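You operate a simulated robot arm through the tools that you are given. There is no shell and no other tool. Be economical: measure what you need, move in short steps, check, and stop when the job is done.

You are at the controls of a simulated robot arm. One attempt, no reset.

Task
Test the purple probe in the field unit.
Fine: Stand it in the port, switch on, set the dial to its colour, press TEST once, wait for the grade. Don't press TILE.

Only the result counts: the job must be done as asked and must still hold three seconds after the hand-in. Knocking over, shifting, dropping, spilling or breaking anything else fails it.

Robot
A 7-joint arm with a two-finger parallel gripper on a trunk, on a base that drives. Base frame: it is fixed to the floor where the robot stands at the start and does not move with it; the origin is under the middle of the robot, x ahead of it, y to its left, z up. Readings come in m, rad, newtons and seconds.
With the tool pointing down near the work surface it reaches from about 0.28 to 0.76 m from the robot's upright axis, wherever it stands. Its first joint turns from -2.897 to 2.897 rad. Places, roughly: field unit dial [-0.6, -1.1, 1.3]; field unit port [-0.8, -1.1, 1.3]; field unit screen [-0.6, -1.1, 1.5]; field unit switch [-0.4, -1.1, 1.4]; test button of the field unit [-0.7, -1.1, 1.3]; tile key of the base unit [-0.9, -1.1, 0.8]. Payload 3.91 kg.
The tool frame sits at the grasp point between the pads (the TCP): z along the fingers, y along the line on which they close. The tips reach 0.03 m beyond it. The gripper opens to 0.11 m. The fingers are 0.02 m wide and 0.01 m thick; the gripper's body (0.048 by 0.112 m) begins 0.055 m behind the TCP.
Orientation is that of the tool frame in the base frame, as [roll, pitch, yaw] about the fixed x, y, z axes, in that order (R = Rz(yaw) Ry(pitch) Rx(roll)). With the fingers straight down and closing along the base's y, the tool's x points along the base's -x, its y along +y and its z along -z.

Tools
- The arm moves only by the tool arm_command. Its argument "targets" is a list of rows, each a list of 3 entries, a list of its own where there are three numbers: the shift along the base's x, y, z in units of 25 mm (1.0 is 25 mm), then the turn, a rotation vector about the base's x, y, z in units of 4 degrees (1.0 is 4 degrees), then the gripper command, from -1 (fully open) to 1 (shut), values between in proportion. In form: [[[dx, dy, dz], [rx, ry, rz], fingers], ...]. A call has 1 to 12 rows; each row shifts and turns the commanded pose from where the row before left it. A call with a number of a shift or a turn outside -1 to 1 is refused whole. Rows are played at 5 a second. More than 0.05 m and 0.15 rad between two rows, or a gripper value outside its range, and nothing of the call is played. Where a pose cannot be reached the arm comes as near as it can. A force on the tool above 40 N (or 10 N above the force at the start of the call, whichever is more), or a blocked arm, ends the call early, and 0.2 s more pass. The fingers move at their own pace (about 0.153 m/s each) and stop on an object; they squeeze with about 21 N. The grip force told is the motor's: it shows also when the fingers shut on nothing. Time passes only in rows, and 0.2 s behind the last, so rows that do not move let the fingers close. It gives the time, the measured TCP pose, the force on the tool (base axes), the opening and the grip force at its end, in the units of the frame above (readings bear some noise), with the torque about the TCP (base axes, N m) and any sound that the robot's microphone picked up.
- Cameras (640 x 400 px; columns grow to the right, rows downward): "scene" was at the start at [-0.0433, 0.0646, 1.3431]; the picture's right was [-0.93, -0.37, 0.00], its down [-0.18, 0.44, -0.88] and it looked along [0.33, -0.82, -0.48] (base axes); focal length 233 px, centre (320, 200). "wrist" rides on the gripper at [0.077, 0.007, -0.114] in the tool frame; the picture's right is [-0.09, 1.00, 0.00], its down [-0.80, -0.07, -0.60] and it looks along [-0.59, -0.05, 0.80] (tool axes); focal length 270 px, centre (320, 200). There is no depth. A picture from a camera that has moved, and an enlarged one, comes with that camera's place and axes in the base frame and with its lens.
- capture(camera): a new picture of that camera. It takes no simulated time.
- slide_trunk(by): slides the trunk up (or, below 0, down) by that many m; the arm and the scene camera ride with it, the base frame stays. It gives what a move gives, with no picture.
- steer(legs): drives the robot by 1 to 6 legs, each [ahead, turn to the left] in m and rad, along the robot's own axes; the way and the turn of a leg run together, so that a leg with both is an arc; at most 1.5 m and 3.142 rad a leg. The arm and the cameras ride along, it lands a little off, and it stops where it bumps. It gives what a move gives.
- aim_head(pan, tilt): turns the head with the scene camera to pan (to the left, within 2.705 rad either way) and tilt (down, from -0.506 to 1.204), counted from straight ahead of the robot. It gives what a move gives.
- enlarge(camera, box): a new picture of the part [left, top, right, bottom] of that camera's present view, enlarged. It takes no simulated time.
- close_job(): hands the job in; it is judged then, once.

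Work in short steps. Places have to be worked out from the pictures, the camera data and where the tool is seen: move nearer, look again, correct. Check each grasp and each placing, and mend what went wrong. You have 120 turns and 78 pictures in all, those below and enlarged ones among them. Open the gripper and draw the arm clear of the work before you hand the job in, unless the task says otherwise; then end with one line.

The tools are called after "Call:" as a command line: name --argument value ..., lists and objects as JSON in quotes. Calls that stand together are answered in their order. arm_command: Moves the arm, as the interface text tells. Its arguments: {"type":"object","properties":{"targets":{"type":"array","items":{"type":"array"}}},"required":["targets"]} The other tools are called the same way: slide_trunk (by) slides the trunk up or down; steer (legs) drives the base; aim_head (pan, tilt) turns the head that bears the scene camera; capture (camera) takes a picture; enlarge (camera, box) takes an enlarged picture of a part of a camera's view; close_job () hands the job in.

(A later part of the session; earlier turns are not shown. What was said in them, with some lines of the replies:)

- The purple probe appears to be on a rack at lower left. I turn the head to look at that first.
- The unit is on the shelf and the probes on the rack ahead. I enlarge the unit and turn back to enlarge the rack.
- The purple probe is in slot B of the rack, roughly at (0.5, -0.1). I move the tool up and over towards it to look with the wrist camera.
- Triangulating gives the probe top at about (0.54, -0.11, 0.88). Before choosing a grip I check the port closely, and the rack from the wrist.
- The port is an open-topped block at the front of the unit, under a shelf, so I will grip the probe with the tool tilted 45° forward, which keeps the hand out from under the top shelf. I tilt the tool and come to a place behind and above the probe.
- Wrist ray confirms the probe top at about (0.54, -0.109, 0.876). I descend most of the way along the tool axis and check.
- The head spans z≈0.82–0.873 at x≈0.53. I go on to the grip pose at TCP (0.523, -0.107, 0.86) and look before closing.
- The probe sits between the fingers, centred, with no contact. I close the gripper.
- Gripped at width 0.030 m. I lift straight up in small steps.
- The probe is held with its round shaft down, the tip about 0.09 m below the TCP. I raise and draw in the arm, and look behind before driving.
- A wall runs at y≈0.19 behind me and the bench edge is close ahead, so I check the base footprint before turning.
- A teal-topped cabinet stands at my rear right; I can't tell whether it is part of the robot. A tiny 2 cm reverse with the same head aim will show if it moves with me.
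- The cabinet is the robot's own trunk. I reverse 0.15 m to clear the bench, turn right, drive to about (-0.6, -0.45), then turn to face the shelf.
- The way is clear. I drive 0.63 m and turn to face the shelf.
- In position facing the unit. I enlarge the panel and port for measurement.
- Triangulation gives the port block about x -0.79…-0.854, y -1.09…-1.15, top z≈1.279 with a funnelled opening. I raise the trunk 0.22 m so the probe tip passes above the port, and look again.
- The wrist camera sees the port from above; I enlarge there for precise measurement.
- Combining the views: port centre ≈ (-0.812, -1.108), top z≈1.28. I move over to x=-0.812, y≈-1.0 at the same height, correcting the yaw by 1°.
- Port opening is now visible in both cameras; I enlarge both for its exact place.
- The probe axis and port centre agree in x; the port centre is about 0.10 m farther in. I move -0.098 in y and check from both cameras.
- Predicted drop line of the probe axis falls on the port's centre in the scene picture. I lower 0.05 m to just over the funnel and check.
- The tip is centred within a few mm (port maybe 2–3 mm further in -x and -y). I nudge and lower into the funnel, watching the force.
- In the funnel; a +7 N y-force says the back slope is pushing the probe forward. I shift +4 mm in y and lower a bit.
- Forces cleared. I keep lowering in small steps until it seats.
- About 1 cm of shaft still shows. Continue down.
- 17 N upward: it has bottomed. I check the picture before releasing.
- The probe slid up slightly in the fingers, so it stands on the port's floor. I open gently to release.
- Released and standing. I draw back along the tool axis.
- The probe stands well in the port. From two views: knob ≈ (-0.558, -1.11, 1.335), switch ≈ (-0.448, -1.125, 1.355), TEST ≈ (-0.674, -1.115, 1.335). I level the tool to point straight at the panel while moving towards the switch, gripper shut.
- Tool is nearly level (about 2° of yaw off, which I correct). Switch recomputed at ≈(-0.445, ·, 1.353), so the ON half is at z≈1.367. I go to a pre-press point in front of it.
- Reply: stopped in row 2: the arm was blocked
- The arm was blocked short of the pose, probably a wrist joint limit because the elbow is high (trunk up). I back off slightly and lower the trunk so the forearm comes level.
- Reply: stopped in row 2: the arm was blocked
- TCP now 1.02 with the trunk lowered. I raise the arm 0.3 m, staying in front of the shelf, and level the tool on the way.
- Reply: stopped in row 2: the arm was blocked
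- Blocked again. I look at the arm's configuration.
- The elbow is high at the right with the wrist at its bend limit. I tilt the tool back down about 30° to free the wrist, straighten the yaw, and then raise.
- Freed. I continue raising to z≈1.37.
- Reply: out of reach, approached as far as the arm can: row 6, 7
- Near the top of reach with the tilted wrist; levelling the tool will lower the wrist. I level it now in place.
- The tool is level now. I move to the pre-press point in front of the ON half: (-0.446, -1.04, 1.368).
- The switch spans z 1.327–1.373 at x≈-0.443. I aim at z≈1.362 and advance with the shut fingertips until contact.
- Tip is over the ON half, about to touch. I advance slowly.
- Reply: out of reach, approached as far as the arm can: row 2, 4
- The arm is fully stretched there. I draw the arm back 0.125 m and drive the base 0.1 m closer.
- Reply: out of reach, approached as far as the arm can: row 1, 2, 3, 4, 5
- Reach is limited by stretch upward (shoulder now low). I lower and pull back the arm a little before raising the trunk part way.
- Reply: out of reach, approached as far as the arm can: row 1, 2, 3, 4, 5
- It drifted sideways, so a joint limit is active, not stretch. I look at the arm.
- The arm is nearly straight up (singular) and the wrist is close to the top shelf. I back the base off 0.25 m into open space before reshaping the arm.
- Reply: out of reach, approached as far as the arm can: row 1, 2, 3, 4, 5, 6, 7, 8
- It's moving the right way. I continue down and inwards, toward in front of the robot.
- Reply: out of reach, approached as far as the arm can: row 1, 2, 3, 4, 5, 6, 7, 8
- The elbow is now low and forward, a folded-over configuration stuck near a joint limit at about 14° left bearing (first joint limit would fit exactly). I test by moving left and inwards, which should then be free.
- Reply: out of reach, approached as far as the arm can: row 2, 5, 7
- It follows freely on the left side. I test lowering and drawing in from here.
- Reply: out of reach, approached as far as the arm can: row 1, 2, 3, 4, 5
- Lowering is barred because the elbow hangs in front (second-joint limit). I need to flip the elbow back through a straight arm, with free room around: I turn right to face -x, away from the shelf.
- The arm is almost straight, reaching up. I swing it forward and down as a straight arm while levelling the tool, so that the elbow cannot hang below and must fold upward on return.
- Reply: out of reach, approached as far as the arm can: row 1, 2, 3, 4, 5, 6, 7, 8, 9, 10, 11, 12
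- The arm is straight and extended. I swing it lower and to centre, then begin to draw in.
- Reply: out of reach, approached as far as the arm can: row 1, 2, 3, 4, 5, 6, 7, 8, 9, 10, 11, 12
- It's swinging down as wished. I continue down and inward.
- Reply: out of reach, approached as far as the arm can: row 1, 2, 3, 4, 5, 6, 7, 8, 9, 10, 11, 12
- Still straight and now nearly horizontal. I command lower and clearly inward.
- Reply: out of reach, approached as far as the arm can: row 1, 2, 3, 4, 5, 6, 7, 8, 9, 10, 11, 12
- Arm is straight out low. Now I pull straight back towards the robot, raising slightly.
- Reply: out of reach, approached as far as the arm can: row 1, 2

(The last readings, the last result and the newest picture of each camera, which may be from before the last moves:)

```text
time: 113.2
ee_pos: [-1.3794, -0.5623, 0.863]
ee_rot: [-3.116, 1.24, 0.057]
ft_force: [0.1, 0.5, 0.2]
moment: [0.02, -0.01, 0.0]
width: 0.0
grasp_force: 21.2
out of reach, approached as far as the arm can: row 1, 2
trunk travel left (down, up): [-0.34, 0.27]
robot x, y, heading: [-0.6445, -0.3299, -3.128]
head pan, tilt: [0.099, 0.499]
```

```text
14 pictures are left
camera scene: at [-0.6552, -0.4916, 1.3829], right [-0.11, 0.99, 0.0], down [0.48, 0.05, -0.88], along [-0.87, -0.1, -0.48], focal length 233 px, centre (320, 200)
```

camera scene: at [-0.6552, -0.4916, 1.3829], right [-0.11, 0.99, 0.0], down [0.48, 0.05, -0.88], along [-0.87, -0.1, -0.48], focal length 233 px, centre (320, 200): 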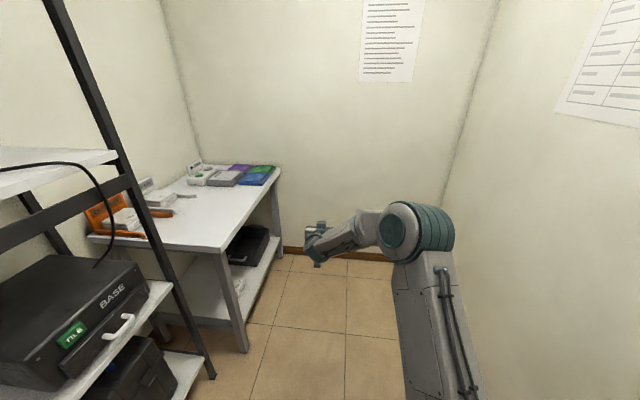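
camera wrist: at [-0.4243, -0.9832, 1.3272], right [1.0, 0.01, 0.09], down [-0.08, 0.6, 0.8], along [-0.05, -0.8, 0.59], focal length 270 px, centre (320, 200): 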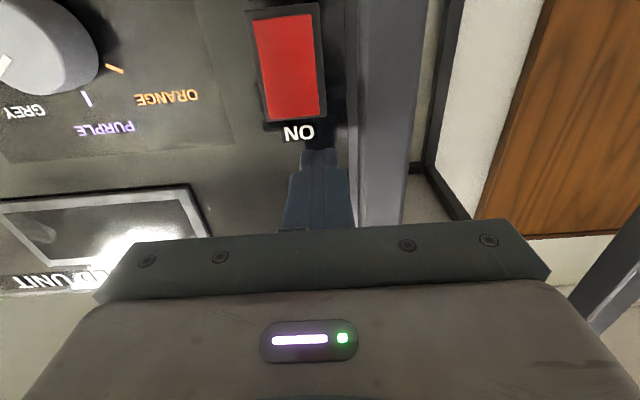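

The elbow has folded upward again and the arm is in reach. I raise toward a level-tool pose at 0.55 m ahead, z≈1.36, still in free space.

Call:
arm_command --targets '[[[0.6, 0.5, 1], [0, 0, 0], 1], [[0.6, 0.5, 1], [0, 0, 0], 1], [[0.6, 0.5, 1], [0, 0, 0], 1], [[0.6, 0.5, 1], [0, 0, 0], 1], [[0.6, 0.5, 1], [0, 0, 0], 1], [[0.6, 0.5, 1], [0, 0, 0], 1], [[0.6, 0.5, 1], [0, 0, 0], 1], [[0.6, 0.5, 1], [0, 0, 0], 1], [[0.6, 0.5, 1], [0, 0, 0], 1], [[0.6, 0.5, 1], [0, 0, 0], 1], [[0.6, 0.5, 1], [0, 0, 0], 1], [[0.6, 0.5, 1], [0, 0, 0], 1]]'

Call:
arm_command --targets '[[[0, 0, 1], [0, 0.5, 0], 1], [[0, 0, 1], [0, 0.5, 0], 1], [[0, 0, 1], [0, 0.5, 0], 1], [[0, 0, 1], [0, 0.5, 0], 1], [[0, 0, 1], [0, 0.5, 0], 1], [[0, 0, 1], [0, 0.5, 0], 1], [[0, 0, 1], [0, 0.5, 0], 1], [[0, 0, 1], [0, 0.5, 0], 1], [[0, 0, 0], [0, 0.5, 0], 1]]'

```text
time: 115.8
ee_pos: [-1.1983, -0.4101, 1.1621]
ee_rot: [-3.116, 1.244, 0.056]
ft_force: [-0.2, 0.6, -0.5]
moment: [0.04, -0.03, -0.01]
width: 0.0
grasp_force: 21.0
trunk travel left (down, up): [-0.34, 0.27]
robot x, y, heading: [-0.6425, -0.3305, -3.129]
head pan, tilt: [0.099, 0.499]
```

```text
time: 117.8
ee_pos: [-1.1994, -0.4102, 1.361]
ee_rot: [-2.264, 1.547, 0.903]
ft_force: [1.0, 0.1, 0.3]
moment: [0.0, -0.02, -0.03]
width: 0.0
grasp_force: 20.8
trunk travel left (down, up): [-0.34, 0.27]
robot x, y, heading: [-0.6406, -0.3327, -3.128]
head pan, tilt: [0.099, 0.499]
```

In reach and level. I turn back left to face the panel, then draw the tool in a bit.

Call:
steer --legs '[[0, 1.55]]'

Call:
arm_command --targets '[[[0.3, 0.5, 0], [0, 0, 0], 1], [[0.5, 0.5, 0], [0, 0, 0], 1], [[0.5, 0.5, 0], [0, 0, 0], 1], [[0.5, 0.5, 0], [0, 0, 0], 1], [[0.5, 0.2, 0], [0, 0, 0], 1]]'

```text
time: 121.9
ee_pos: [-0.5843, -0.8908, 1.3604]
ee_rot: [-2.271, 1.548, 2.429]
ft_force: [-0.6, 0.1, 0.1]
moment: [-0.02, -0.02, 0.0]
width: 0.0
grasp_force: 20.7
trunk travel left (down, up): [-0.34, 0.27]
robot x, y, heading: [-0.6424, -0.3343, -1.599]
head pan, tilt: [0.099, 0.499]
```

```text
time: 123.1
ee_pos: [-0.525, -0.8343, 1.3611]
ee_rot: [-2.257, 1.55, 2.446]
ft_force: [-0.1, 0.5, 0.0]
moment: [-0.01, -0.02, 0.0]
width: 0.0
grasp_force: 20.6
trunk travel left (down, up): [-0.34, 0.27]
robot x, y, heading: [-0.6409, -0.3287, -1.595]
head pan, tilt: [0.099, 0.499]
```

Everything within reach. I drive forward 0.17 m and then move to x≈-0.443 in front of the switch.

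Call:
steer --legs '[[0.17, 0.02]]'

Call:
arm_command --targets '[[[0.8, 0, 0], [0, 0, 0], 1], [[0.8, 0, 0], [0, 0, 0], 1], [[0.8, 0, 0], [0, 0, 0], 1], [[0.6, 0, 0], [0, 0, 0], 1], [[0.2, 0, 0], [0, 0, 0], 1], [[0, 0, 0], [0, 0, 0], 1]]'

Call:
capture --camera "wrist"

```text
time: 124.6
ee_pos: [-0.5201, -1.0028, 1.3609]
ee_rot: [-2.279, 1.548, 2.441]
ft_force: [-0.6, 0.1, 0.4]
moment: [-0.02, 0.0, 0.02]
width: 0.0
grasp_force: 21.0
trunk travel left (down, up): [-0.34, 0.27]
robot x, y, heading: [-0.6461, -0.4998, -1.575]
head pan, tilt: [0.099, 0.499]
```

```text
time: 126.0
ee_pos: [-0.4316, -1.0104, 1.351]
ee_rot: [2.886, 1.519, 1.377]
ft_force: [-0.8, -0.2, 0.6]
moment: [0.02, 0.0, 0.04]
width: 0.0
grasp_force: 21.4
trunk travel left (down, up): [-0.34, 0.27]
robot x, y, heading: [-0.6496, -0.501, -1.575]
head pan, tilt: [0.099, 0.499]
```

```text
13 pictures are left
camera wrist: at [-0.4295, -0.8914, 1.2791], right [0.99, 0.06, 0.1], down [-0.12, 0.55, 0.83], along [-0.01, -0.84, 0.55], focal length 270 px, centre (320, 200)
```

wrist: 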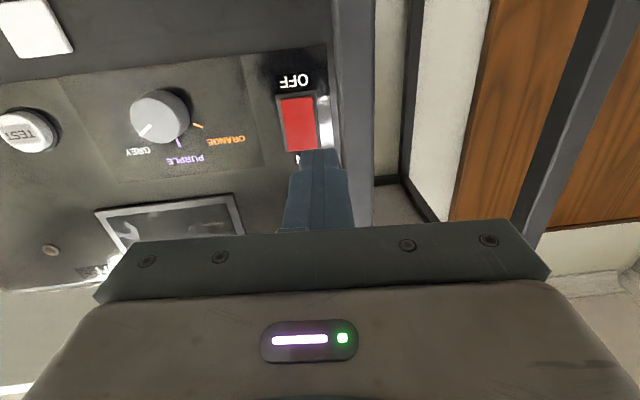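

Slight drift, but moving right and up is away from the limit. I aim at (-0.445, 1.363) and advance gradually.

Call:
arm_command --targets '[[[-0.35, 0, 0.3], [0, 0, 0], 1], [[-0.35, 0, 0.3], [0, 0, 0], 1], [[0, -0.5, 0], [0, 0, 0], 1], [[0, -0.5, 0], [0, 0, 0], 1], [[0, -0.5, 0], [0, 0, 0], 1], [[0, -0.5, 0], [0, 0, 0], 1], [[0, -0.3, 0], [0, 0, 0], 1]]'

Call:
capture --camera "wrist"

```text
time: 127.6
ee_pos: [-0.4578, -1.0611, 1.3763]
ee_rot: [-2.24, 1.549, 2.48]
ft_force: [-0.1, -0.3, 0.3]
moment: [0.04, -0.01, 0.01]
width: 0.0002
grasp_force: 21.2
trunk travel left (down, up): [-0.34, 0.27]
robot x, y, heading: [-0.6472, -0.5023, -1.576]
head pan, tilt: [0.099, 0.499]
```

```text
12 pictures are left
camera wrist: at [-0.4529, -0.9445, 1.2995], right [1.0, 0.01, 0.07], down [-0.06, 0.58, 0.81], along [-0.04, -0.81, 0.58], focal length 270 px, centre (320, 200)
```

wrist: 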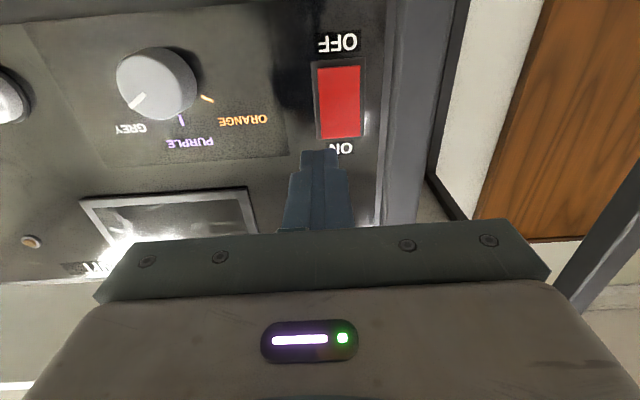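

Orientation is back. I correct +14 mm x, -13 mm z and advance to the switch.

Call:
arm_command --targets '[[[0.3, 0, -0.25], [0, 0, 0], 1], [[0.3, 0, -0.25], [0, 0, 0], 1], [[0, -0.4, 0], [0, 0, 0], 1], [[0, -0.3, 0], [0, 0, 0], 1], [[0, -0.2, 0], [0, 0, 0], 1], [[0, -0.2, 0], [0, 0, 0], 1]]'

```text
time: 129.0
ee_pos: [-0.4422, -1.0867, 1.3633]
ee_rot: [-2.278, 1.549, 2.441]
ft_force: [-0.6, -0.7, 0.3]
moment: [-0.01, -0.01, 0.0]
width: 0.0
grasp_force: 20.1
trunk travel left (down, up): [-0.34, 0.27]
robot x, y, heading: [-0.6434, -0.5013, -1.577]
head pan, tilt: [0.099, 0.499]
```

Tip at y≈-1.117, no contact yet. I press on in 4–5 mm steps.

Call:
arm_command --targets '[[[0, -0.2, 0], [0, 0, 0], 1], [[0, -0.2, 0], [0, 0, 0], 1], [[0, -0.2, 0], [0, 0, 0], 1], [[0, -0.2, 0], [0, 0, 0], 1], [[0, -0.2, 0], [0, 0, 0], 1]]'

```text
time: 130.0
ee_pos: [-0.4421, -1.1008, 1.3648]
ee_rot: [-2.382, 1.546, 2.336]
ft_force: [-6.6, 29.1, -3.8]
moment: [0.38, 0.11, -0.36]
width: 0.0
grasp_force: 21.4
trunk travel left (down, up): [-0.34, 0.27]
robot x, y, heading: [-0.6461, -0.5021, -1.575]
head pan, tilt: [0.099, 0.499]
stopped in row 5: the force on the tool passed its limit at 45 N (the readings are from after the stop); the commanded pose is now the measured one
```

It met 45 N. I back off and look at the switch and the screen.

Call:
arm_command --targets '[[[0, 0.5, 0], [0, 0, 0], 1], [[0, 1, 0], [0, 0, 0], 1], [[0, 1, 0], [0, 0, 0], 1]]'

Call:
capture --camera "wrist"

```text
time: 130.8
ee_pos: [-0.4399, -1.0434, 1.3624]
ee_rot: [-2.428, 1.544, 2.292]
ft_force: [0.6, -0.4, -0.1]
moment: [0.0, -0.02, 0.04]
width: 0.0
grasp_force: 20.9
trunk travel left (down, up): [-0.34, 0.27]
robot x, y, heading: [-0.6466, -0.501, -1.577]
head pan, tilt: [0.099, 0.499]
```

```text
11 pictures are left
camera wrist: at [-0.4344, -0.928, 1.287], right [1.0, 0.01, 0.07], down [-0.06, 0.58, 0.81], along [-0.04, -0.82, 0.58], focal length 270 px, centre (320, 200)
```

wrist: 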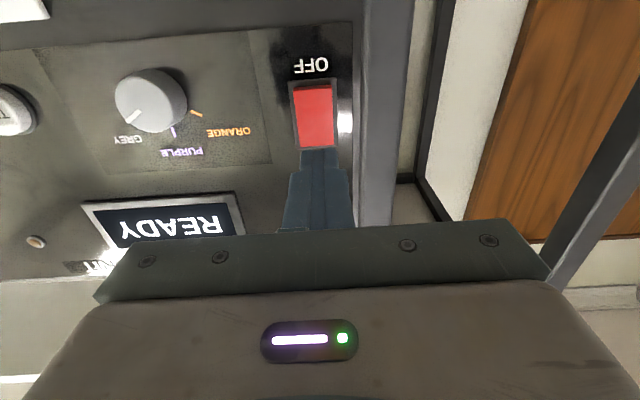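

The unit is on: READY. Next the dial at ≈(-0.553, ·, 1.332): I open to 0.065 m, pre-roll the hand by -30°, and centre in front of the knob.

Call:
arm_command --targets '[[[-0.3, 0.6, -0.1], [0, 0, 0], 1], [[-0.6, 0.4, -0.15], [0, -0.9, 0], -0.18], [[-0.6, 0, -0.15], [0, -0.95, 0], -0.18], [[-0.6, 0, -0.15], [0, -0.95, 0], -0.18], [[-0.6, 0, -0.15], [0, -0.95, 0], -0.18], [[-0.6, 0, -0.15], [0, -0.95, 0], -0.18], [[-0.6, 0, -0.15], [0, -0.95, 0], -0.18], [[-0.6, 0, -0.15], [0, -0.95, 0], -0.18], [[0, 0, 0], [0, -0.9, 0], -0.18], [[0, 0, 0], [0, 0, 0], -0.18]]'

Call:
capture --camera "wrist"

```text
time: 132.0
ee_pos: [-0.5769, -1.0401, 1.3436]
ee_rot: [1.695, 1.34, -0.016]
ft_force: [0.7, 0.5, 0.3]
moment: [0.02, 0.02, -0.04]
width: 0.0649
grasp_force: 0.1
trunk travel left (down, up): [-0.34, 0.27]
robot x, y, heading: [-0.6467, -0.5017, -1.574]
head pan, tilt: [0.099, 0.499]
stopped in row 5: the arm was blocked; the commanded pose is now the measured one
```

```text
10 pictures are left
camera wrist: at [-0.5358, -0.9272, 1.2724], right [0.94, -0.14, 0.31], down [-0.17, 0.6, 0.78], along [-0.3, -0.79, 0.54], focal length 270 px, centre (320, 200)
```

wrist: 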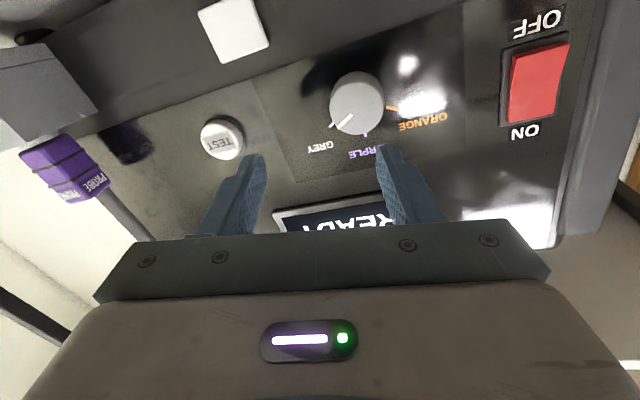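

That roll direction is at a wrist limit, so I'll grip with no pre-roll and turn only the other way (the direction needed). I restore the orientation and centre on the knob.

Call:
arm_command --targets '[[[0, 0.6, 0], [0, 0.75, 0.33], -0.18], [[0.2, 0.4, -0.1], [0, 0.75, 0.33], -0.18], [[0.2, 0, -0.1], [0, 0.75, 0.33], -0.18], [[0.2, 0, -0.1], [0, 0.75, 0.33], -0.18], [[0.2, 0, -0.1], [0, 0.75, 0.33], -0.18], [[0.2, 0, -0.1], [-0.16, 0.75, 0.33], -0.18], [[0, 0, 0], [0, 0, 0], -0.18]]'

Call:
capture --camera "wrist"

```text
time: 132.8
ee_pos: [-0.6547, -1.0288, 1.3286]
ee_rot: [1.912, 1.463, 0.102]
ft_force: [0.4, -0.2, -0.7]
moment: [0.0, 0.01, 0.01]
width: 0.065
grasp_force: 0.1
trunk travel left (down, up): [-0.34, 0.27]
robot x, y, heading: [-0.6475, -0.5021, -1.577]
head pan, tilt: [0.099, 0.499]
stopped in row 4: the arm was blocked; the commanded pose is now the measured one
```

```text
9 pictures are left
camera wrist: at [-0.6109, -0.9185, 1.2575], right [0.95, -0.24, 0.19], down [-0.01, 0.59, 0.81], along [-0.3, -0.77, 0.55], focal length 270 px, centre (320, 200)
```

wrist: 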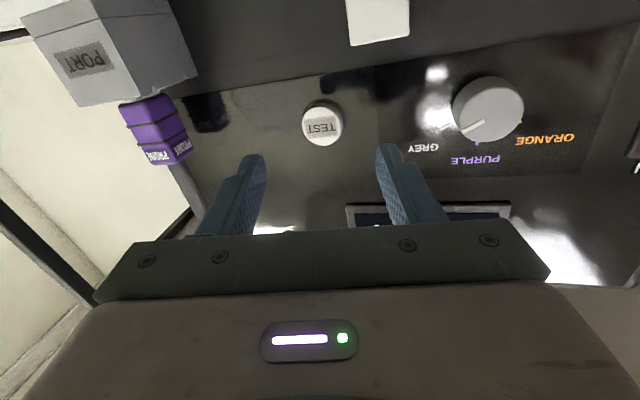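

The arm swung toward the right near the probe, so I back the base away before restoring the wrist.

Call:
steer --legs '[[-0.18, 0]]'

Call:
arm_command --targets '[[[0.3, 0, 0], [0, 0.4, 0.4], -0.18], [[0.3, 0, 0], [0, 0.4, 0.5], -0.18], [[0.3, 0, 0], [0, 0.4, 0.5], -0.18], [[0.3, 0, 0], [0, 0.4, 0.5], -0.18], [[0.3, 0, 0], [0, 0.4, 0.5], -0.18]]'

```text
time: 134.3
ee_pos: [-0.6527, -0.8496, 1.3295]
ee_rot: [1.909, 1.464, 0.099]
ft_force: [0.1, -0.4, 0.0]
moment: [0.02, -0.01, -0.03]
width: 0.065
grasp_force: 0.1
trunk travel left (down, up): [-0.34, 0.27]
robot x, y, heading: [-0.648, -0.3233, -1.581]
head pan, tilt: [0.099, 0.499]
```

```text
time: 135.5
ee_pos: [-0.6138, -0.8504, 1.3328]
ee_rot: [-1.908, 1.53, 2.732]
ft_force: [0.7, 0.5, 0.6]
moment: [-0.01, 0.0, 0.01]
width: 0.0647
grasp_force: 0.0
trunk travel left (down, up): [-0.34, 0.27]
robot x, y, heading: [-0.6455, -0.322, -1.574]
head pan, tilt: [0.099, 0.499]
```

The wrist answers again. In free space I correct yaw and test the +roll range needed for the dial.

Call:
arm_command --targets '[[[0, 0, 0], [0, 0, 0.5], -0.18], [[0, 0, 0], [-0.1, 0, 0.5], -0.18], [[0, 0, 0], [0, 1, 0], -0.18], [[0, 0, 0], [0, 1, 0], -0.18], [[0, 0, 0], [0, 1, 0], -0.18], [[0, 0, 0], [0, 1, 0], -0.18], [[0, 0, 0], [0, 1, 0], -0.18], [[0, 0, 0], [0, 1, 0], -0.18], [[0, 0, 0], [0, 1, 0], -0.18], [[0, 0, 0], [0, 1, 0], -0.18], [[0, 0, 0], [0, 1, 0], -0.18], [[0, 0, 0], [0, 1, 0], -0.18]]'

```text
time: 138.1
ee_pos: [-0.6156, -0.8504, 1.332]
ee_rot: [-1.575, 0.834, 3.132]
ft_force: [-0.2, -0.8, -0.7]
moment: [-0.03, 0.01, -0.02]
width: 0.0649
grasp_force: 0.0
trunk travel left (down, up): [-0.34, 0.27]
robot x, y, heading: [-0.6422, -0.3197, -1.578]
head pan, tilt: [0.099, 0.499]
```

+42° is free and the tool is well aligned. I test a further 24° to be sure.

Call:
arm_command --targets '[[[0, 0, 0], [0, 1, 0], -0.18], [[0, 0, 0], [0, 1, 0], -0.18], [[0, 0, 0], [0, 1, 0], -0.18], [[0, 0, 0], [0, 1, 0], -0.18], [[0, 0, 0], [0, 1, 0], -0.18], [[0, 0, 0], [0, 1, 0], -0.18]]'

```text
time: 139.5
ee_pos: [-0.6146, -0.8489, 1.3307]
ee_rot: [-1.568, 0.417, 3.135]
ft_force: [0.4, 0.6, 0.7]
moment: [0.01, -0.02, 0.05]
width: 0.0649
grasp_force: 0.1
trunk travel left (down, up): [-0.34, 0.27]
robot x, y, heading: [-0.6428, -0.3247, -1.58]
head pan, tilt: [0.099, 0.499]
```

Full range available. I roll back to +10°, and move to x=-0.553 while still clear.

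Call:
arm_command --targets '[[[0, 0, 0], [0, -1, 0], -0.18], [[0, 0, 0], [0, -1, 0], -0.18], [[0, 0, 0], [0, -1, 0], -0.18], [[0, 0, 0], [0, -1, 0], -0.18], [[0, 0, 0], [0, -1, 0], -0.18], [[0, 0, 0], [0, -1, 0], -0.18], [[0.4, 0, 0], [0, -1, 0], -0.18], [[0.4, 0, 0], [0, -1, 0], -0.18], [[0.4, 0, 0], [0, -1, 0], -0.18], [[0.4, 0, 0], [0, -1, 0], -0.18], [[0.4, 0, 0], [0, -1, 0], -0.18], [[0.4, 0, 0], [0, -1, 0], -0.18]]'

Call:
steer --legs '[[0.16, 0]]'

Call:
capture --camera "wrist"

```text
time: 142.1
ee_pos: [-0.5552, -0.8501, 1.3294]
ee_rot: [-1.587, 1.258, 3.119]
ft_force: [0.1, 0.6, 0.2]
moment: [-0.02, 0.0, -0.01]
width: 0.065
grasp_force: 0.1
trunk travel left (down, up): [-0.34, 0.27]
robot x, y, heading: [-0.6429, -0.3212, -1.582]
head pan, tilt: [0.099, 0.499]
```

```text
time: 143.5
ee_pos: [-0.5562, -1.0127, 1.3301]
ee_rot: [-1.588, 1.256, 3.12]
ft_force: [-0.2, -0.3, -0.1]
moment: [-0.01, 0.01, -0.02]
width: 0.065
grasp_force: 0.1
trunk travel left (down, up): [-0.34, 0.27]
robot x, y, heading: [-0.6483, -0.4805, -1.576]
head pan, tilt: [0.099, 0.499]
```

```text
8 pictures are left
camera wrist: at [-0.5725, -0.8977, 1.2539], right [0.97, 0.0, -0.23], down [0.18, 0.59, 0.79], along [0.13, -0.81, 0.57], focal length 270 px, centre (320, 200)
```

wrist: 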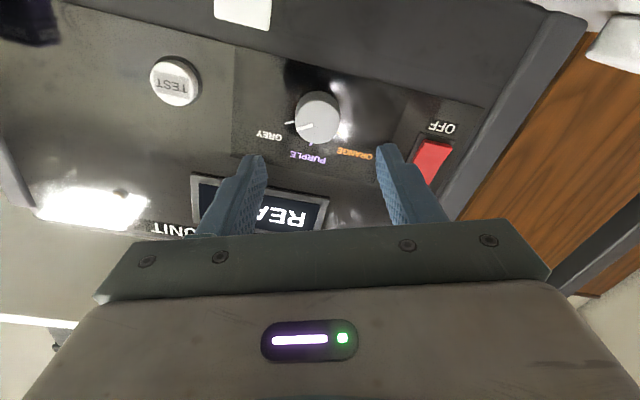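

The knob centre computes to (-0.557, 1.328), right on the tool axis. I advance with open fingers to TCP y≈-1.093, rolling back to +10°.

Call:
arm_command --targets '[[[0, -0.4, 0], [0, -0.7, 0], -0.18], [[0, -0.5, 0], [0, -0.7, 0], -0.18], [[0, -0.6, 0], [0, -0.6, 0], -0.18], [[0, -0.6, 0], [0, 0, 0], -0.18], [[0, -0.5, 0], [0, 0, 0], -0.18], [[0, -0.4, 0], [0, 0, 0], -0.18], [[0, -0.2, 0], [0, 0, 0], -0.18], [[0, 0, 0], [0, 0, 0], -0.18]]'

Call:
capture --camera "wrist"

```text
time: 145.3
ee_pos: [-0.5571, -1.091, 1.3296]
ee_rot: [-1.605, 1.395, 3.105]
ft_force: [0.4, 0.8, -0.1]
moment: [-0.02, 0.02, -0.02]
width: 0.065
grasp_force: 0.1
trunk travel left (down, up): [-0.34, 0.27]
robot x, y, heading: [-0.6461, -0.4843, -1.576]
head pan, tilt: [0.099, 0.499]
```

```text
7 pictures are left
camera wrist: at [-0.5625, -0.9765, 1.252], right [1.0, 0.0, -0.09], down [0.07, 0.59, 0.8], along [0.05, -0.81, 0.59], focal length 270 px, centre (320, 200)
```

wrist: 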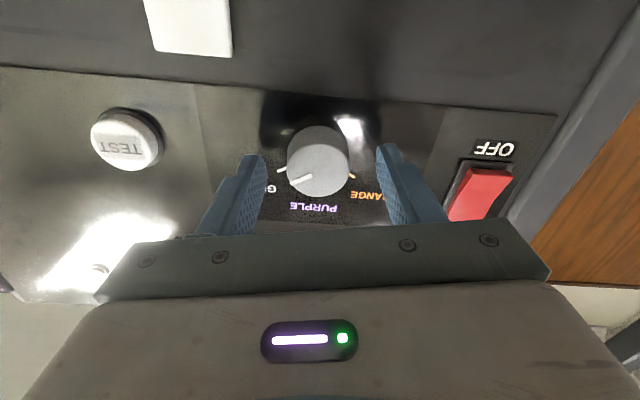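

Centred within ~3 mm. I advance 5 mm more, lower 3 mm, and close on the knob.

Call:
arm_command --targets '[[[-0.05, -0.2, -0.12], [0, 0, 0], -0.18], [[0, 0, 0], [0, 0, 0], 0.2], [[0, 0, 0], [0, 0, 0], 0.6], [[0, 0, 0], [0, 0, 0], 1], [[0, 0, 0], [0, 0, 0], 1]]'

```text
time: 146.5
ee_pos: [-0.5586, -1.096, 1.3275]
ee_rot: [-1.603, 1.395, 3.105]
ft_force: [-0.7, 0.4, 0.6]
moment: [0.09, 0.08, -0.12]
width: 0.0382
grasp_force: 44.7
trunk travel left (down, up): [-0.34, 0.27]
robot x, y, heading: [-0.6486, -0.48, -1.579]
head pan, tilt: [0.099, 0.499]
```

Knob gripped (0.038 m). I turn it counter-clockwise by 48° first.

Call:
arm_command --targets '[[[0, 0, 0], [0, 1, 0], 1], [[0, 0, 0], [0, 1, 0], 1], [[0, 0, 0], [0, 1, 0], 1], [[0, 0, 0], [0, 1, 0], 1], [[0, 0, 0], [0, 1, 0], 1], [[0, 0, 0], [0, 1, 0], 1], [[0, 0, 0], [0, 1, 0], 1], [[0, 0, 0], [0, 1, 0], 1], [[0, 0, 0], [0, 1, 0], 1], [[0, 0, 0], [0, 1, 0], 1], [[0, 0, 0], [0, 1, 0], 1], [[0, 0, 0], [0, 1, 0], 1]]'

Call:
enlarge --camera "wrist" --box '[240, 90, 400, 240]'

```text
time: 149.1
ee_pos: [-0.5631, -1.0956, 1.33]
ee_rot: [-1.566, 0.584, 3.13]
ft_force: [-6.2, 2.3, 6.3]
moment: [-0.25, -0.05, -1.1]
width: 0.0382
grasp_force: 44.7
trunk travel left (down, up): [-0.34, 0.27]
robot x, y, heading: [-0.6477, -0.4824, -1.585]
head pan, tilt: [0.099, 0.499]
stopped in row 12: the force on the tool passed its limit at 41 N (the readings are from after the stop); the commanded pose is now the measured one
```

```text
2.67 times, centred on (320, 165) of wrist
camera zoom: at [-0.6212, -0.9811, 1.2804], right [0.62, -0.01, -0.78], down [0.64, 0.59, 0.5], along [0.45, -0.81, 0.37], focal length 721 px, centre (320, 293)
```

zoom: 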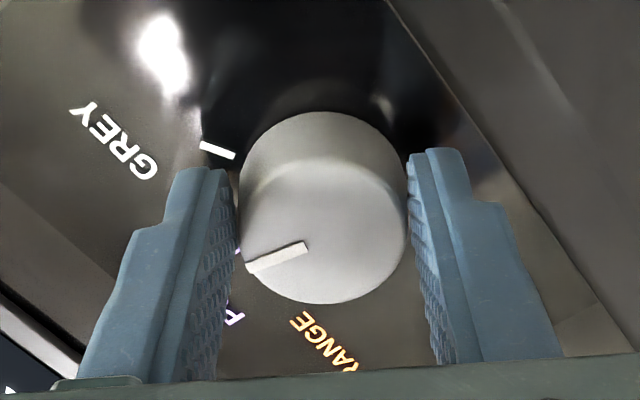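

Turned 46° so far; pointer nears the purple mark. I ease the side force and turn another 14°.

Call:
arm_command --targets '[[[-0.06, 0, 0.06], [0, 0.5, 0], 1], [[0, 0, 0], [0, 1, 0], 1], [[0, 0, 0], [0, 1, 0], 1], [[0, 0, 0], [0, 1, 0], 1], [[0, 0, 0], [0, 0, 0], 1]]'

Call:
enlarge --camera "wrist" --box '[240, 90, 400, 240]'

```text
time: 150.3
ee_pos: [-0.5625, -1.0975, 1.3323]
ee_rot: [-1.564, 0.338, 3.132]
ft_force: [-12.1, 2.7, 3.6]
moment: [0.03, -0.07, -1.08]
width: 0.0383
grasp_force: 44.7
trunk travel left (down, up): [-0.34, 0.27]
robot x, y, heading: [-0.6446, -0.4856, -1.582]
head pan, tilt: [0.099, 0.499]
```

```text
2.67 times, centred on (320, 165) of wrist
camera zoom: at [-0.6323, -0.9812, 1.2979], right [0.41, -0.01, -0.91], down [0.74, 0.59, 0.33], along [0.53, -0.81, 0.25], focal length 721 px, centre (320, 293)
```

zoom: 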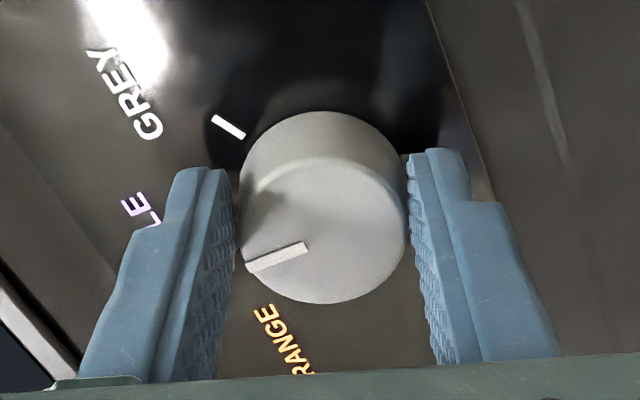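

The pointer's direction in the picture now matches straight up (+z), i.e. PURPLE. I open and draw back, then look.

Call:
arm_command --targets '[[[0, 0, 0], [0, 0, 0], 0.1], [[0, 0, 0], [0, 0, 0], -0.18], [[0, 0, 0], [0, 0, 0], -0.18], [[0, 0.5, 0], [0, 0, 0], -0.18], [[0, 0.9, 0], [0, 0, 0], -0.18], [[0, 0.9, 0], [0, 0, 0], -0.18], [[0, 0.9, 0], [0, 0, 0], -0.18]]'

Call:
enlarge --camera "wrist" --box '[140, 20, 480, 232]'

```text
time: 151.9
ee_pos: [-0.5592, -1.0174, 1.333]
ee_rot: [-1.565, 0.337, 3.134]
ft_force: [0.1, 0.6, 0.2]
moment: [-0.01, 0.01, 0.01]
width: 0.0651
grasp_force: 0.0
trunk travel left (down, up): [-0.34, 0.27]
robot x, y, heading: [-0.6471, -0.4828, -1.584]
head pan, tilt: [0.099, 0.499]
```

```text
1.88 times, centred on (310, 126) of wrist
camera zoom: at [-0.6289, -0.9021, 1.2989], right [0.41, -0.01, -0.91], down [0.74, 0.59, 0.33], along [0.53, -0.81, 0.25], focal length 509 px, centre (339, 339)
```

zoom: 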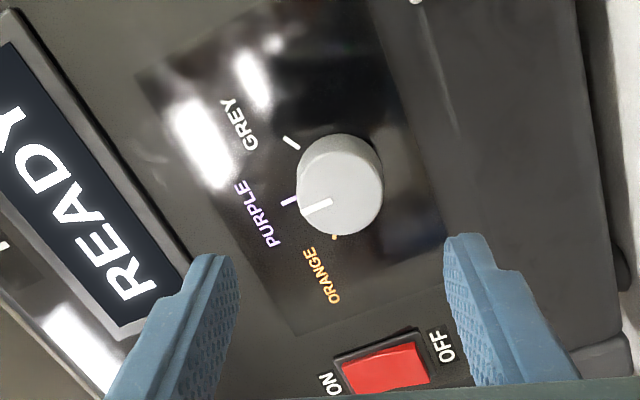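

Dial at PURPLE. I shut the fingers and move in front of TEST at ≈(-0.670, 1.331), staying 6 cm off the panel.

Call:
arm_command --targets '[[[-0.5, 0.1, 0], [0, -0.5, 0], 1], [[-0.8, 0, 0], [0, -0.9, 0], 1], [[-0.8, 0, 0], [0, -0.9, 0], 1], [[-0.8, 0, 0], [0, -0.9, 0], 1], [[-0.8, 0, -0.1], [0, -0.9, 0], 1], [[-0.74, 0, 0], [0, -0.9, 0], 1], [[0, 0, 0], [0, 0, 0], 1], [[0, 0, 0], [0, 0, 0], 1]]'

Call:
capture --camera "wrist"

```text
time: 153.7
ee_pos: [-0.6693, -1.0132, 1.3274]
ee_rot: [-1.567, 0.684, 3.135]
ft_force: [0.0, 0.6, -0.7]
moment: [-0.04, 0.01, 0.0]
width: 0.0004
grasp_force: 21.0
trunk travel left (down, up): [-0.34, 0.27]
robot x, y, heading: [-0.6465, -0.484, -1.58]
head pan, tilt: [0.099, 0.499]
```

```text
3 pictures are left
camera wrist: at [-0.7236, -0.8977, 1.2717], right [0.7, -0.01, -0.71], down [0.58, 0.59, 0.56], along [0.42, -0.81, 0.42], focal length 270 px, centre (320, 200)
```

wrist: 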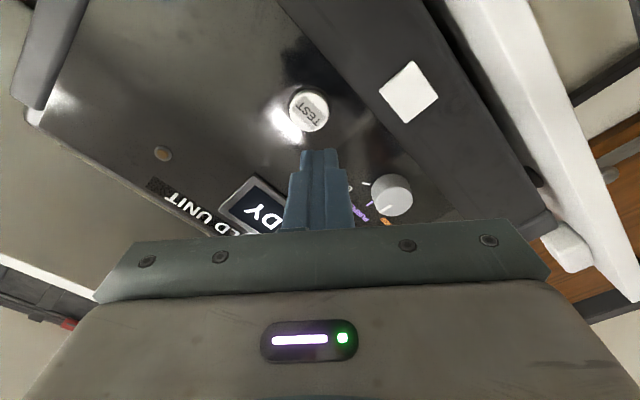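

TEST relative to the knob confirms x≈-0.670, z≈1.331. I approach to just short of the button.

Call:
arm_command --targets '[[[-0.04, -0.6, 0.14], [0, 0, 0], 1], [[0, -0.6, 0], [0, 0, 0], 1], [[0, -0.6, 0], [0, 0, 0], 1], [[0, -0.5, 0], [0, 0, 0], 1], [[0, 0, 0], [0, 0, 0], 1]]'

```text
time: 154.9
ee_pos: [-0.6714, -1.073, 1.3295]
ee_rot: [-1.568, 0.685, 3.132]
ft_force: [-0.3, -0.5, -0.7]
moment: [-0.02, 0.02, 0.0]
width: 0.0002
grasp_force: 21.3
trunk travel left (down, up): [-0.34, 0.27]
robot x, y, heading: [-0.6426, -0.4843, -1.583]
head pan, tilt: [0.099, 0.499]
```

Now one steady press in 3 mm rows until contact force rises.

Call:
arm_command --targets '[[[0, -0.12, 0], [0, 0, 0], 1], [[0, -0.12, 0], [0, 0, 0], 1], [[0, -0.12, 0], [0, 0, 0], 1], [[0, -0.12, 0], [0, 0, 0], 1], [[0, -0.12, 0], [0, 0, 0], 1]]'

```text
time: 156.1
ee_pos: [-0.6727, -1.0872, 1.3321]
ee_rot: [-1.567, 0.687, 3.133]
ft_force: [-0.3, -0.5, -0.5]
moment: [-0.01, 0.02, -0.03]
width: 0.0
grasp_force: 21.2
trunk travel left (down, up): [-0.34, 0.27]
robot x, y, heading: [-0.6419, -0.4862, -1.581]
head pan, tilt: [0.099, 0.499]
```

No contact yet (tip y≈-1.117). I continue.

Call:
arm_command --targets '[[[0, -0.12, 0], [0, 0, 0], 1], [[0, -0.12, 0], [0, 0, 0], 1], [[0, -0.12, 0], [0, 0, 0], 1], [[0, -0.12, 0], [0, 0, 0], 1]]'

```text
time: 157.1
ee_pos: [-0.6733, -1.0999, 1.3307]
ee_rot: [-1.566, 0.685, 3.132]
ft_force: [0.3, 1.1, -0.9]
moment: [0.01, -0.01, 0.03]
width: 0.0002
grasp_force: 20.7
trunk travel left (down, up): [-0.34, 0.27]
robot x, y, heading: [-0.6434, -0.488, -1.58]
head pan, tilt: [0.099, 0.499]
```

Perhaps first touch (1 N). I continue pressing.

Call:
arm_command --targets '[[[0, -0.12, 0], [0, 0, 0], 1], [[0, -0.12, 0], [0, 0, 0], 1], [[0, -0.12, 0], [0, 0, 0], 1]]'

```text
time: 157.9
ee_pos: [-0.6725, -1.1066, 1.3326]
ee_rot: [-1.569, 0.686, 3.133]
ft_force: [-0.8, 22.4, -10.8]
moment: [0.27, -0.02, 0.01]
width: 0.0
grasp_force: 20.3
trunk travel left (down, up): [-0.34, 0.27]
robot x, y, heading: [-0.6458, -0.4804, -1.581]
head pan, tilt: [0.099, 0.499]
heard: click
```

A click was heard: TEST is pressed. I draw straight back and let time pass for the grade.

Call:
arm_command --targets '[[[0, 0.5, 0], [0, 0, 0], 1], [[0, 0.9, 0], [0, 0, 0], 1], [[0, 0.9, 0], [0, 0, 0], 1], [[0, 0.9, 0], [0, 0, 0], 1], [[0, 0.9, 0], [0, 0, 0], 1], [[0, 0.4, 0], [0, 0, 0], -0.5], [[0, 0, 0], [0, 0, 0], -1], [[0, 0, 0], [0, 0, 0], -1], [[0, 0, 0], [0, 0, 0], -1]]'

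Call:
capture --camera "wrist"

```text
time: 159.9
ee_pos: [-0.6734, -0.9958, 1.3324]
ee_rot: [-1.567, 0.686, 3.132]
ft_force: [-0.5, 0.5, -0.2]
moment: [-0.01, 0.0, -0.01]
width: 0.1099
grasp_force: 0.1
trunk travel left (down, up): [-0.34, 0.27]
robot x, y, heading: [-0.6478, -0.4836, -1.585]
head pan, tilt: [0.099, 0.499]
```

```text
2 pictures are left
camera wrist: at [-0.7272, -0.8814, 1.2761], right [0.7, -0.01, -0.72], down [0.58, 0.59, 0.56], along [0.42, -0.81, 0.42], focal length 270 px, centre (320, 200)
```

wrist: 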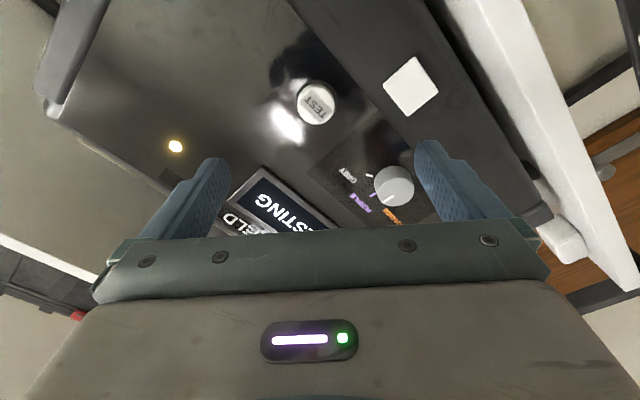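

The screen shows TESTING. I drive back 0.2 m, aim the head at the unit, and wait.

Call:
steer --legs '[[-0.15, 0]]'

Call:
aim_head --pan 0.0 --tilt 0.1

Call:
arm_command --targets '[[[0, 0, 0], [0, 0, 0], -1], [[0, 0, 0], [0, 0, 0], -1], [[0, 0, 0], [0, 0, 0], -1], [[0, 0, 0], [0, 0, 0], -1], [[0, 0, 0], [0, 0, 0], -1], [[0, 0, 0], [0, 0, 0], -1], [[0, 0, 0], [0, 0, 0], -1], [[0, 0, 0], [0, 0, 0], -1], [[0, 0, 0], [0, 0, 0], -1], [[0, 0, 0], [0, 0, 0], -1], [[0, 0, 0], [0, 0, 0], -1], [[0, 0, 0], [0, 0, 0], -1]]'

Call:
arm_command --targets '[[[0, 0, 0], [0, 0, 0], -1], [[0, 0, 0], [0, 0, 0], -1], [[0, 0, 0], [0, 0, 0], -1], [[0, 0, 0], [0, 0, 0], -1], [[0, 0, 0], [0, 0, 0], -1], [[0, 0, 0], [0, 0, 0], -1], [[0, 0, 0], [0, 0, 0], -1], [[0, 0, 0], [0, 0, 0], -1], [[0, 0, 0], [0, 0, 0], -1], [[0, 0, 0], [0, 0, 0], -1], [[0, 0, 0], [0, 0, 0], -1], [[0, 0, 0], [0, 0, 0], -1]]'

Call:
arm_command --targets '[[[0, 0, 0], [0, 0, 0], -1], [[0, 0, 0], [0, 0, 0], -1], [[0, 0, 0], [0, 0, 0], -1], [[0, 0, 0], [0, 0, 0], -1], [[0, 0, 0], [0, 0, 0], -1], [[0, 0, 0], [0, 0, 0], -1], [[0, 0, 0], [0, 0, 0], -1], [[0, 0, 0], [0, 0, 0], -1], [[0, 0, 0], [0, 0, 0], -1], [[0, 0, 0], [0, 0, 0], -1], [[0, 0, 0], [0, 0, 0], -1], [[0, 0, 0], [0, 0, 0], -1]]'

Call:
arm_command --targets '[[[0, 0, 0], [0, 0, 0], -1], [[0, 0, 0], [0, 0, 0], -1], [[0, 0, 0], [0, 0, 0], -1], [[0, 0, 0], [0, 0, 0], -1], [[0, 0, 0], [0, 0, 0], -1], [[0, 0, 0], [0, 0, 0], -1], [[0, 0, 0], [0, 0, 0], -1], [[0, 0, 0], [0, 0, 0], -1], [[0, 0, 0], [0, 0, 0], -1], [[0, 0, 0], [0, 0, 0], -1], [[0, 0, 0], [0, 0, 0], -1], [[0, 0, 0], [0, 0, 0], -1]]'

```text
time: 161.3
ee_pos: [-0.6727, -0.8442, 1.3315]
ee_rot: [-1.566, 0.686, 3.133]
ft_force: [0.8, -0.1, 0.9]
moment: [0.02, -0.03, 0.0]
width: 0.1099
grasp_force: 0.1
trunk travel left (down, up): [-0.34, 0.27]
robot x, y, heading: [-0.6421, -0.331, -1.579]
head pan, tilt: [0.099, 0.499]
```

```text
time: 162.2
ee_pos: [-0.6728, -0.8454, 1.3321]
ee_rot: [-1.567, 0.686, 3.132]
ft_force: [-0.5, 0.9, -0.4]
moment: [0.0, 0.0, 0.01]
width: 0.1099
grasp_force: 0.0
trunk travel left (down, up): [-0.34, 0.27]
robot x, y, heading: [-0.6448, -0.3318, -1.581]
head pan, tilt: [0.0, 0.099]
```

```text
time: 164.8
ee_pos: [-0.6729, -0.8439, 1.3306]
ee_rot: [-1.566, 0.685, 3.133]
ft_force: [0.5, 0.2, -0.8]
moment: [-0.02, 0.0, -0.03]
width: 0.11
grasp_force: 0.0
trunk travel left (down, up): [-0.34, 0.27]
robot x, y, heading: [-0.6438, -0.3349, -1.583]
head pan, tilt: [0.0, 0.099]
```

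```text
time: 167.4
ee_pos: [-0.6733, -0.8445, 1.3324]
ee_rot: [-1.566, 0.685, 3.133]
ft_force: [-0.7, 0.2, -0.7]
moment: [-0.02, -0.02, -0.02]
width: 0.1099
grasp_force: 0.1
trunk travel left (down, up): [-0.34, 0.27]
robot x, y, heading: [-0.6434, -0.3347, -1.584]
head pan, tilt: [0.0, 0.099]
```

```text
time: 170.0
ee_pos: [-0.6718, -0.843, 1.3325]
ee_rot: [-1.568, 0.686, 3.133]
ft_force: [0.6, 0.5, 1.1]
moment: [0.01, -0.02, 0.0]
width: 0.1102
grasp_force: 0.0
trunk travel left (down, up): [-0.34, 0.27]
robot x, y, heading: [-0.6454, -0.3307, -1.58]
head pan, tilt: [0.0, 0.099]
```

```text
time: 172.6
ee_pos: [-0.6717, -0.8441, 1.3304]
ee_rot: [-1.568, 0.686, 3.133]
ft_force: [-0.3, 0.5, -0.3]
moment: [0.03, -0.01, 0.0]
width: 0.1099
grasp_force: 0.0
trunk travel left (down, up): [-0.34, 0.27]
robot x, y, heading: [-0.6424, -0.3311, -1.581]
head pan, tilt: [0.0, 0.099]
```

About 15 s have passed; I look at the unit.

Call:
capture --camera "scene"

```text
1 pictures are left
camera scene: at [-0.4944, -0.35, 1.42], right [-1.0, 0.01, 0.0], down [0.0, 0.1, -1.0], along [-0.01, -0.99, -0.1], focal length 233 px, centre (320, 200)
```

scene: 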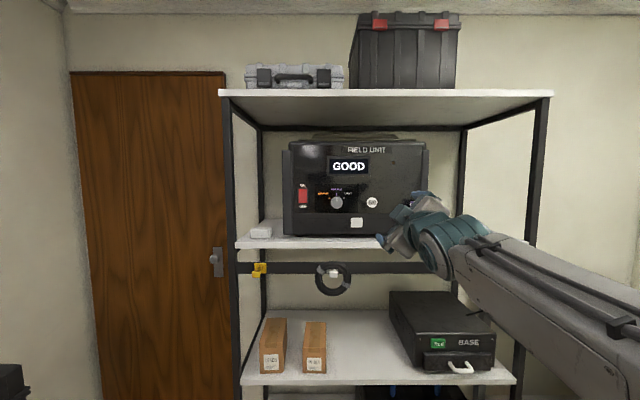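

The screen shows the grade GOOD, the gripper is open and the arm is clear of the unit. I hand in.

Call:
close_job

```text
The job is handed in.
```

The purple probe stands in the port; the field unit is on, the dial is at PURPLE, TEST was pressed once, and the screen shows GOOD.
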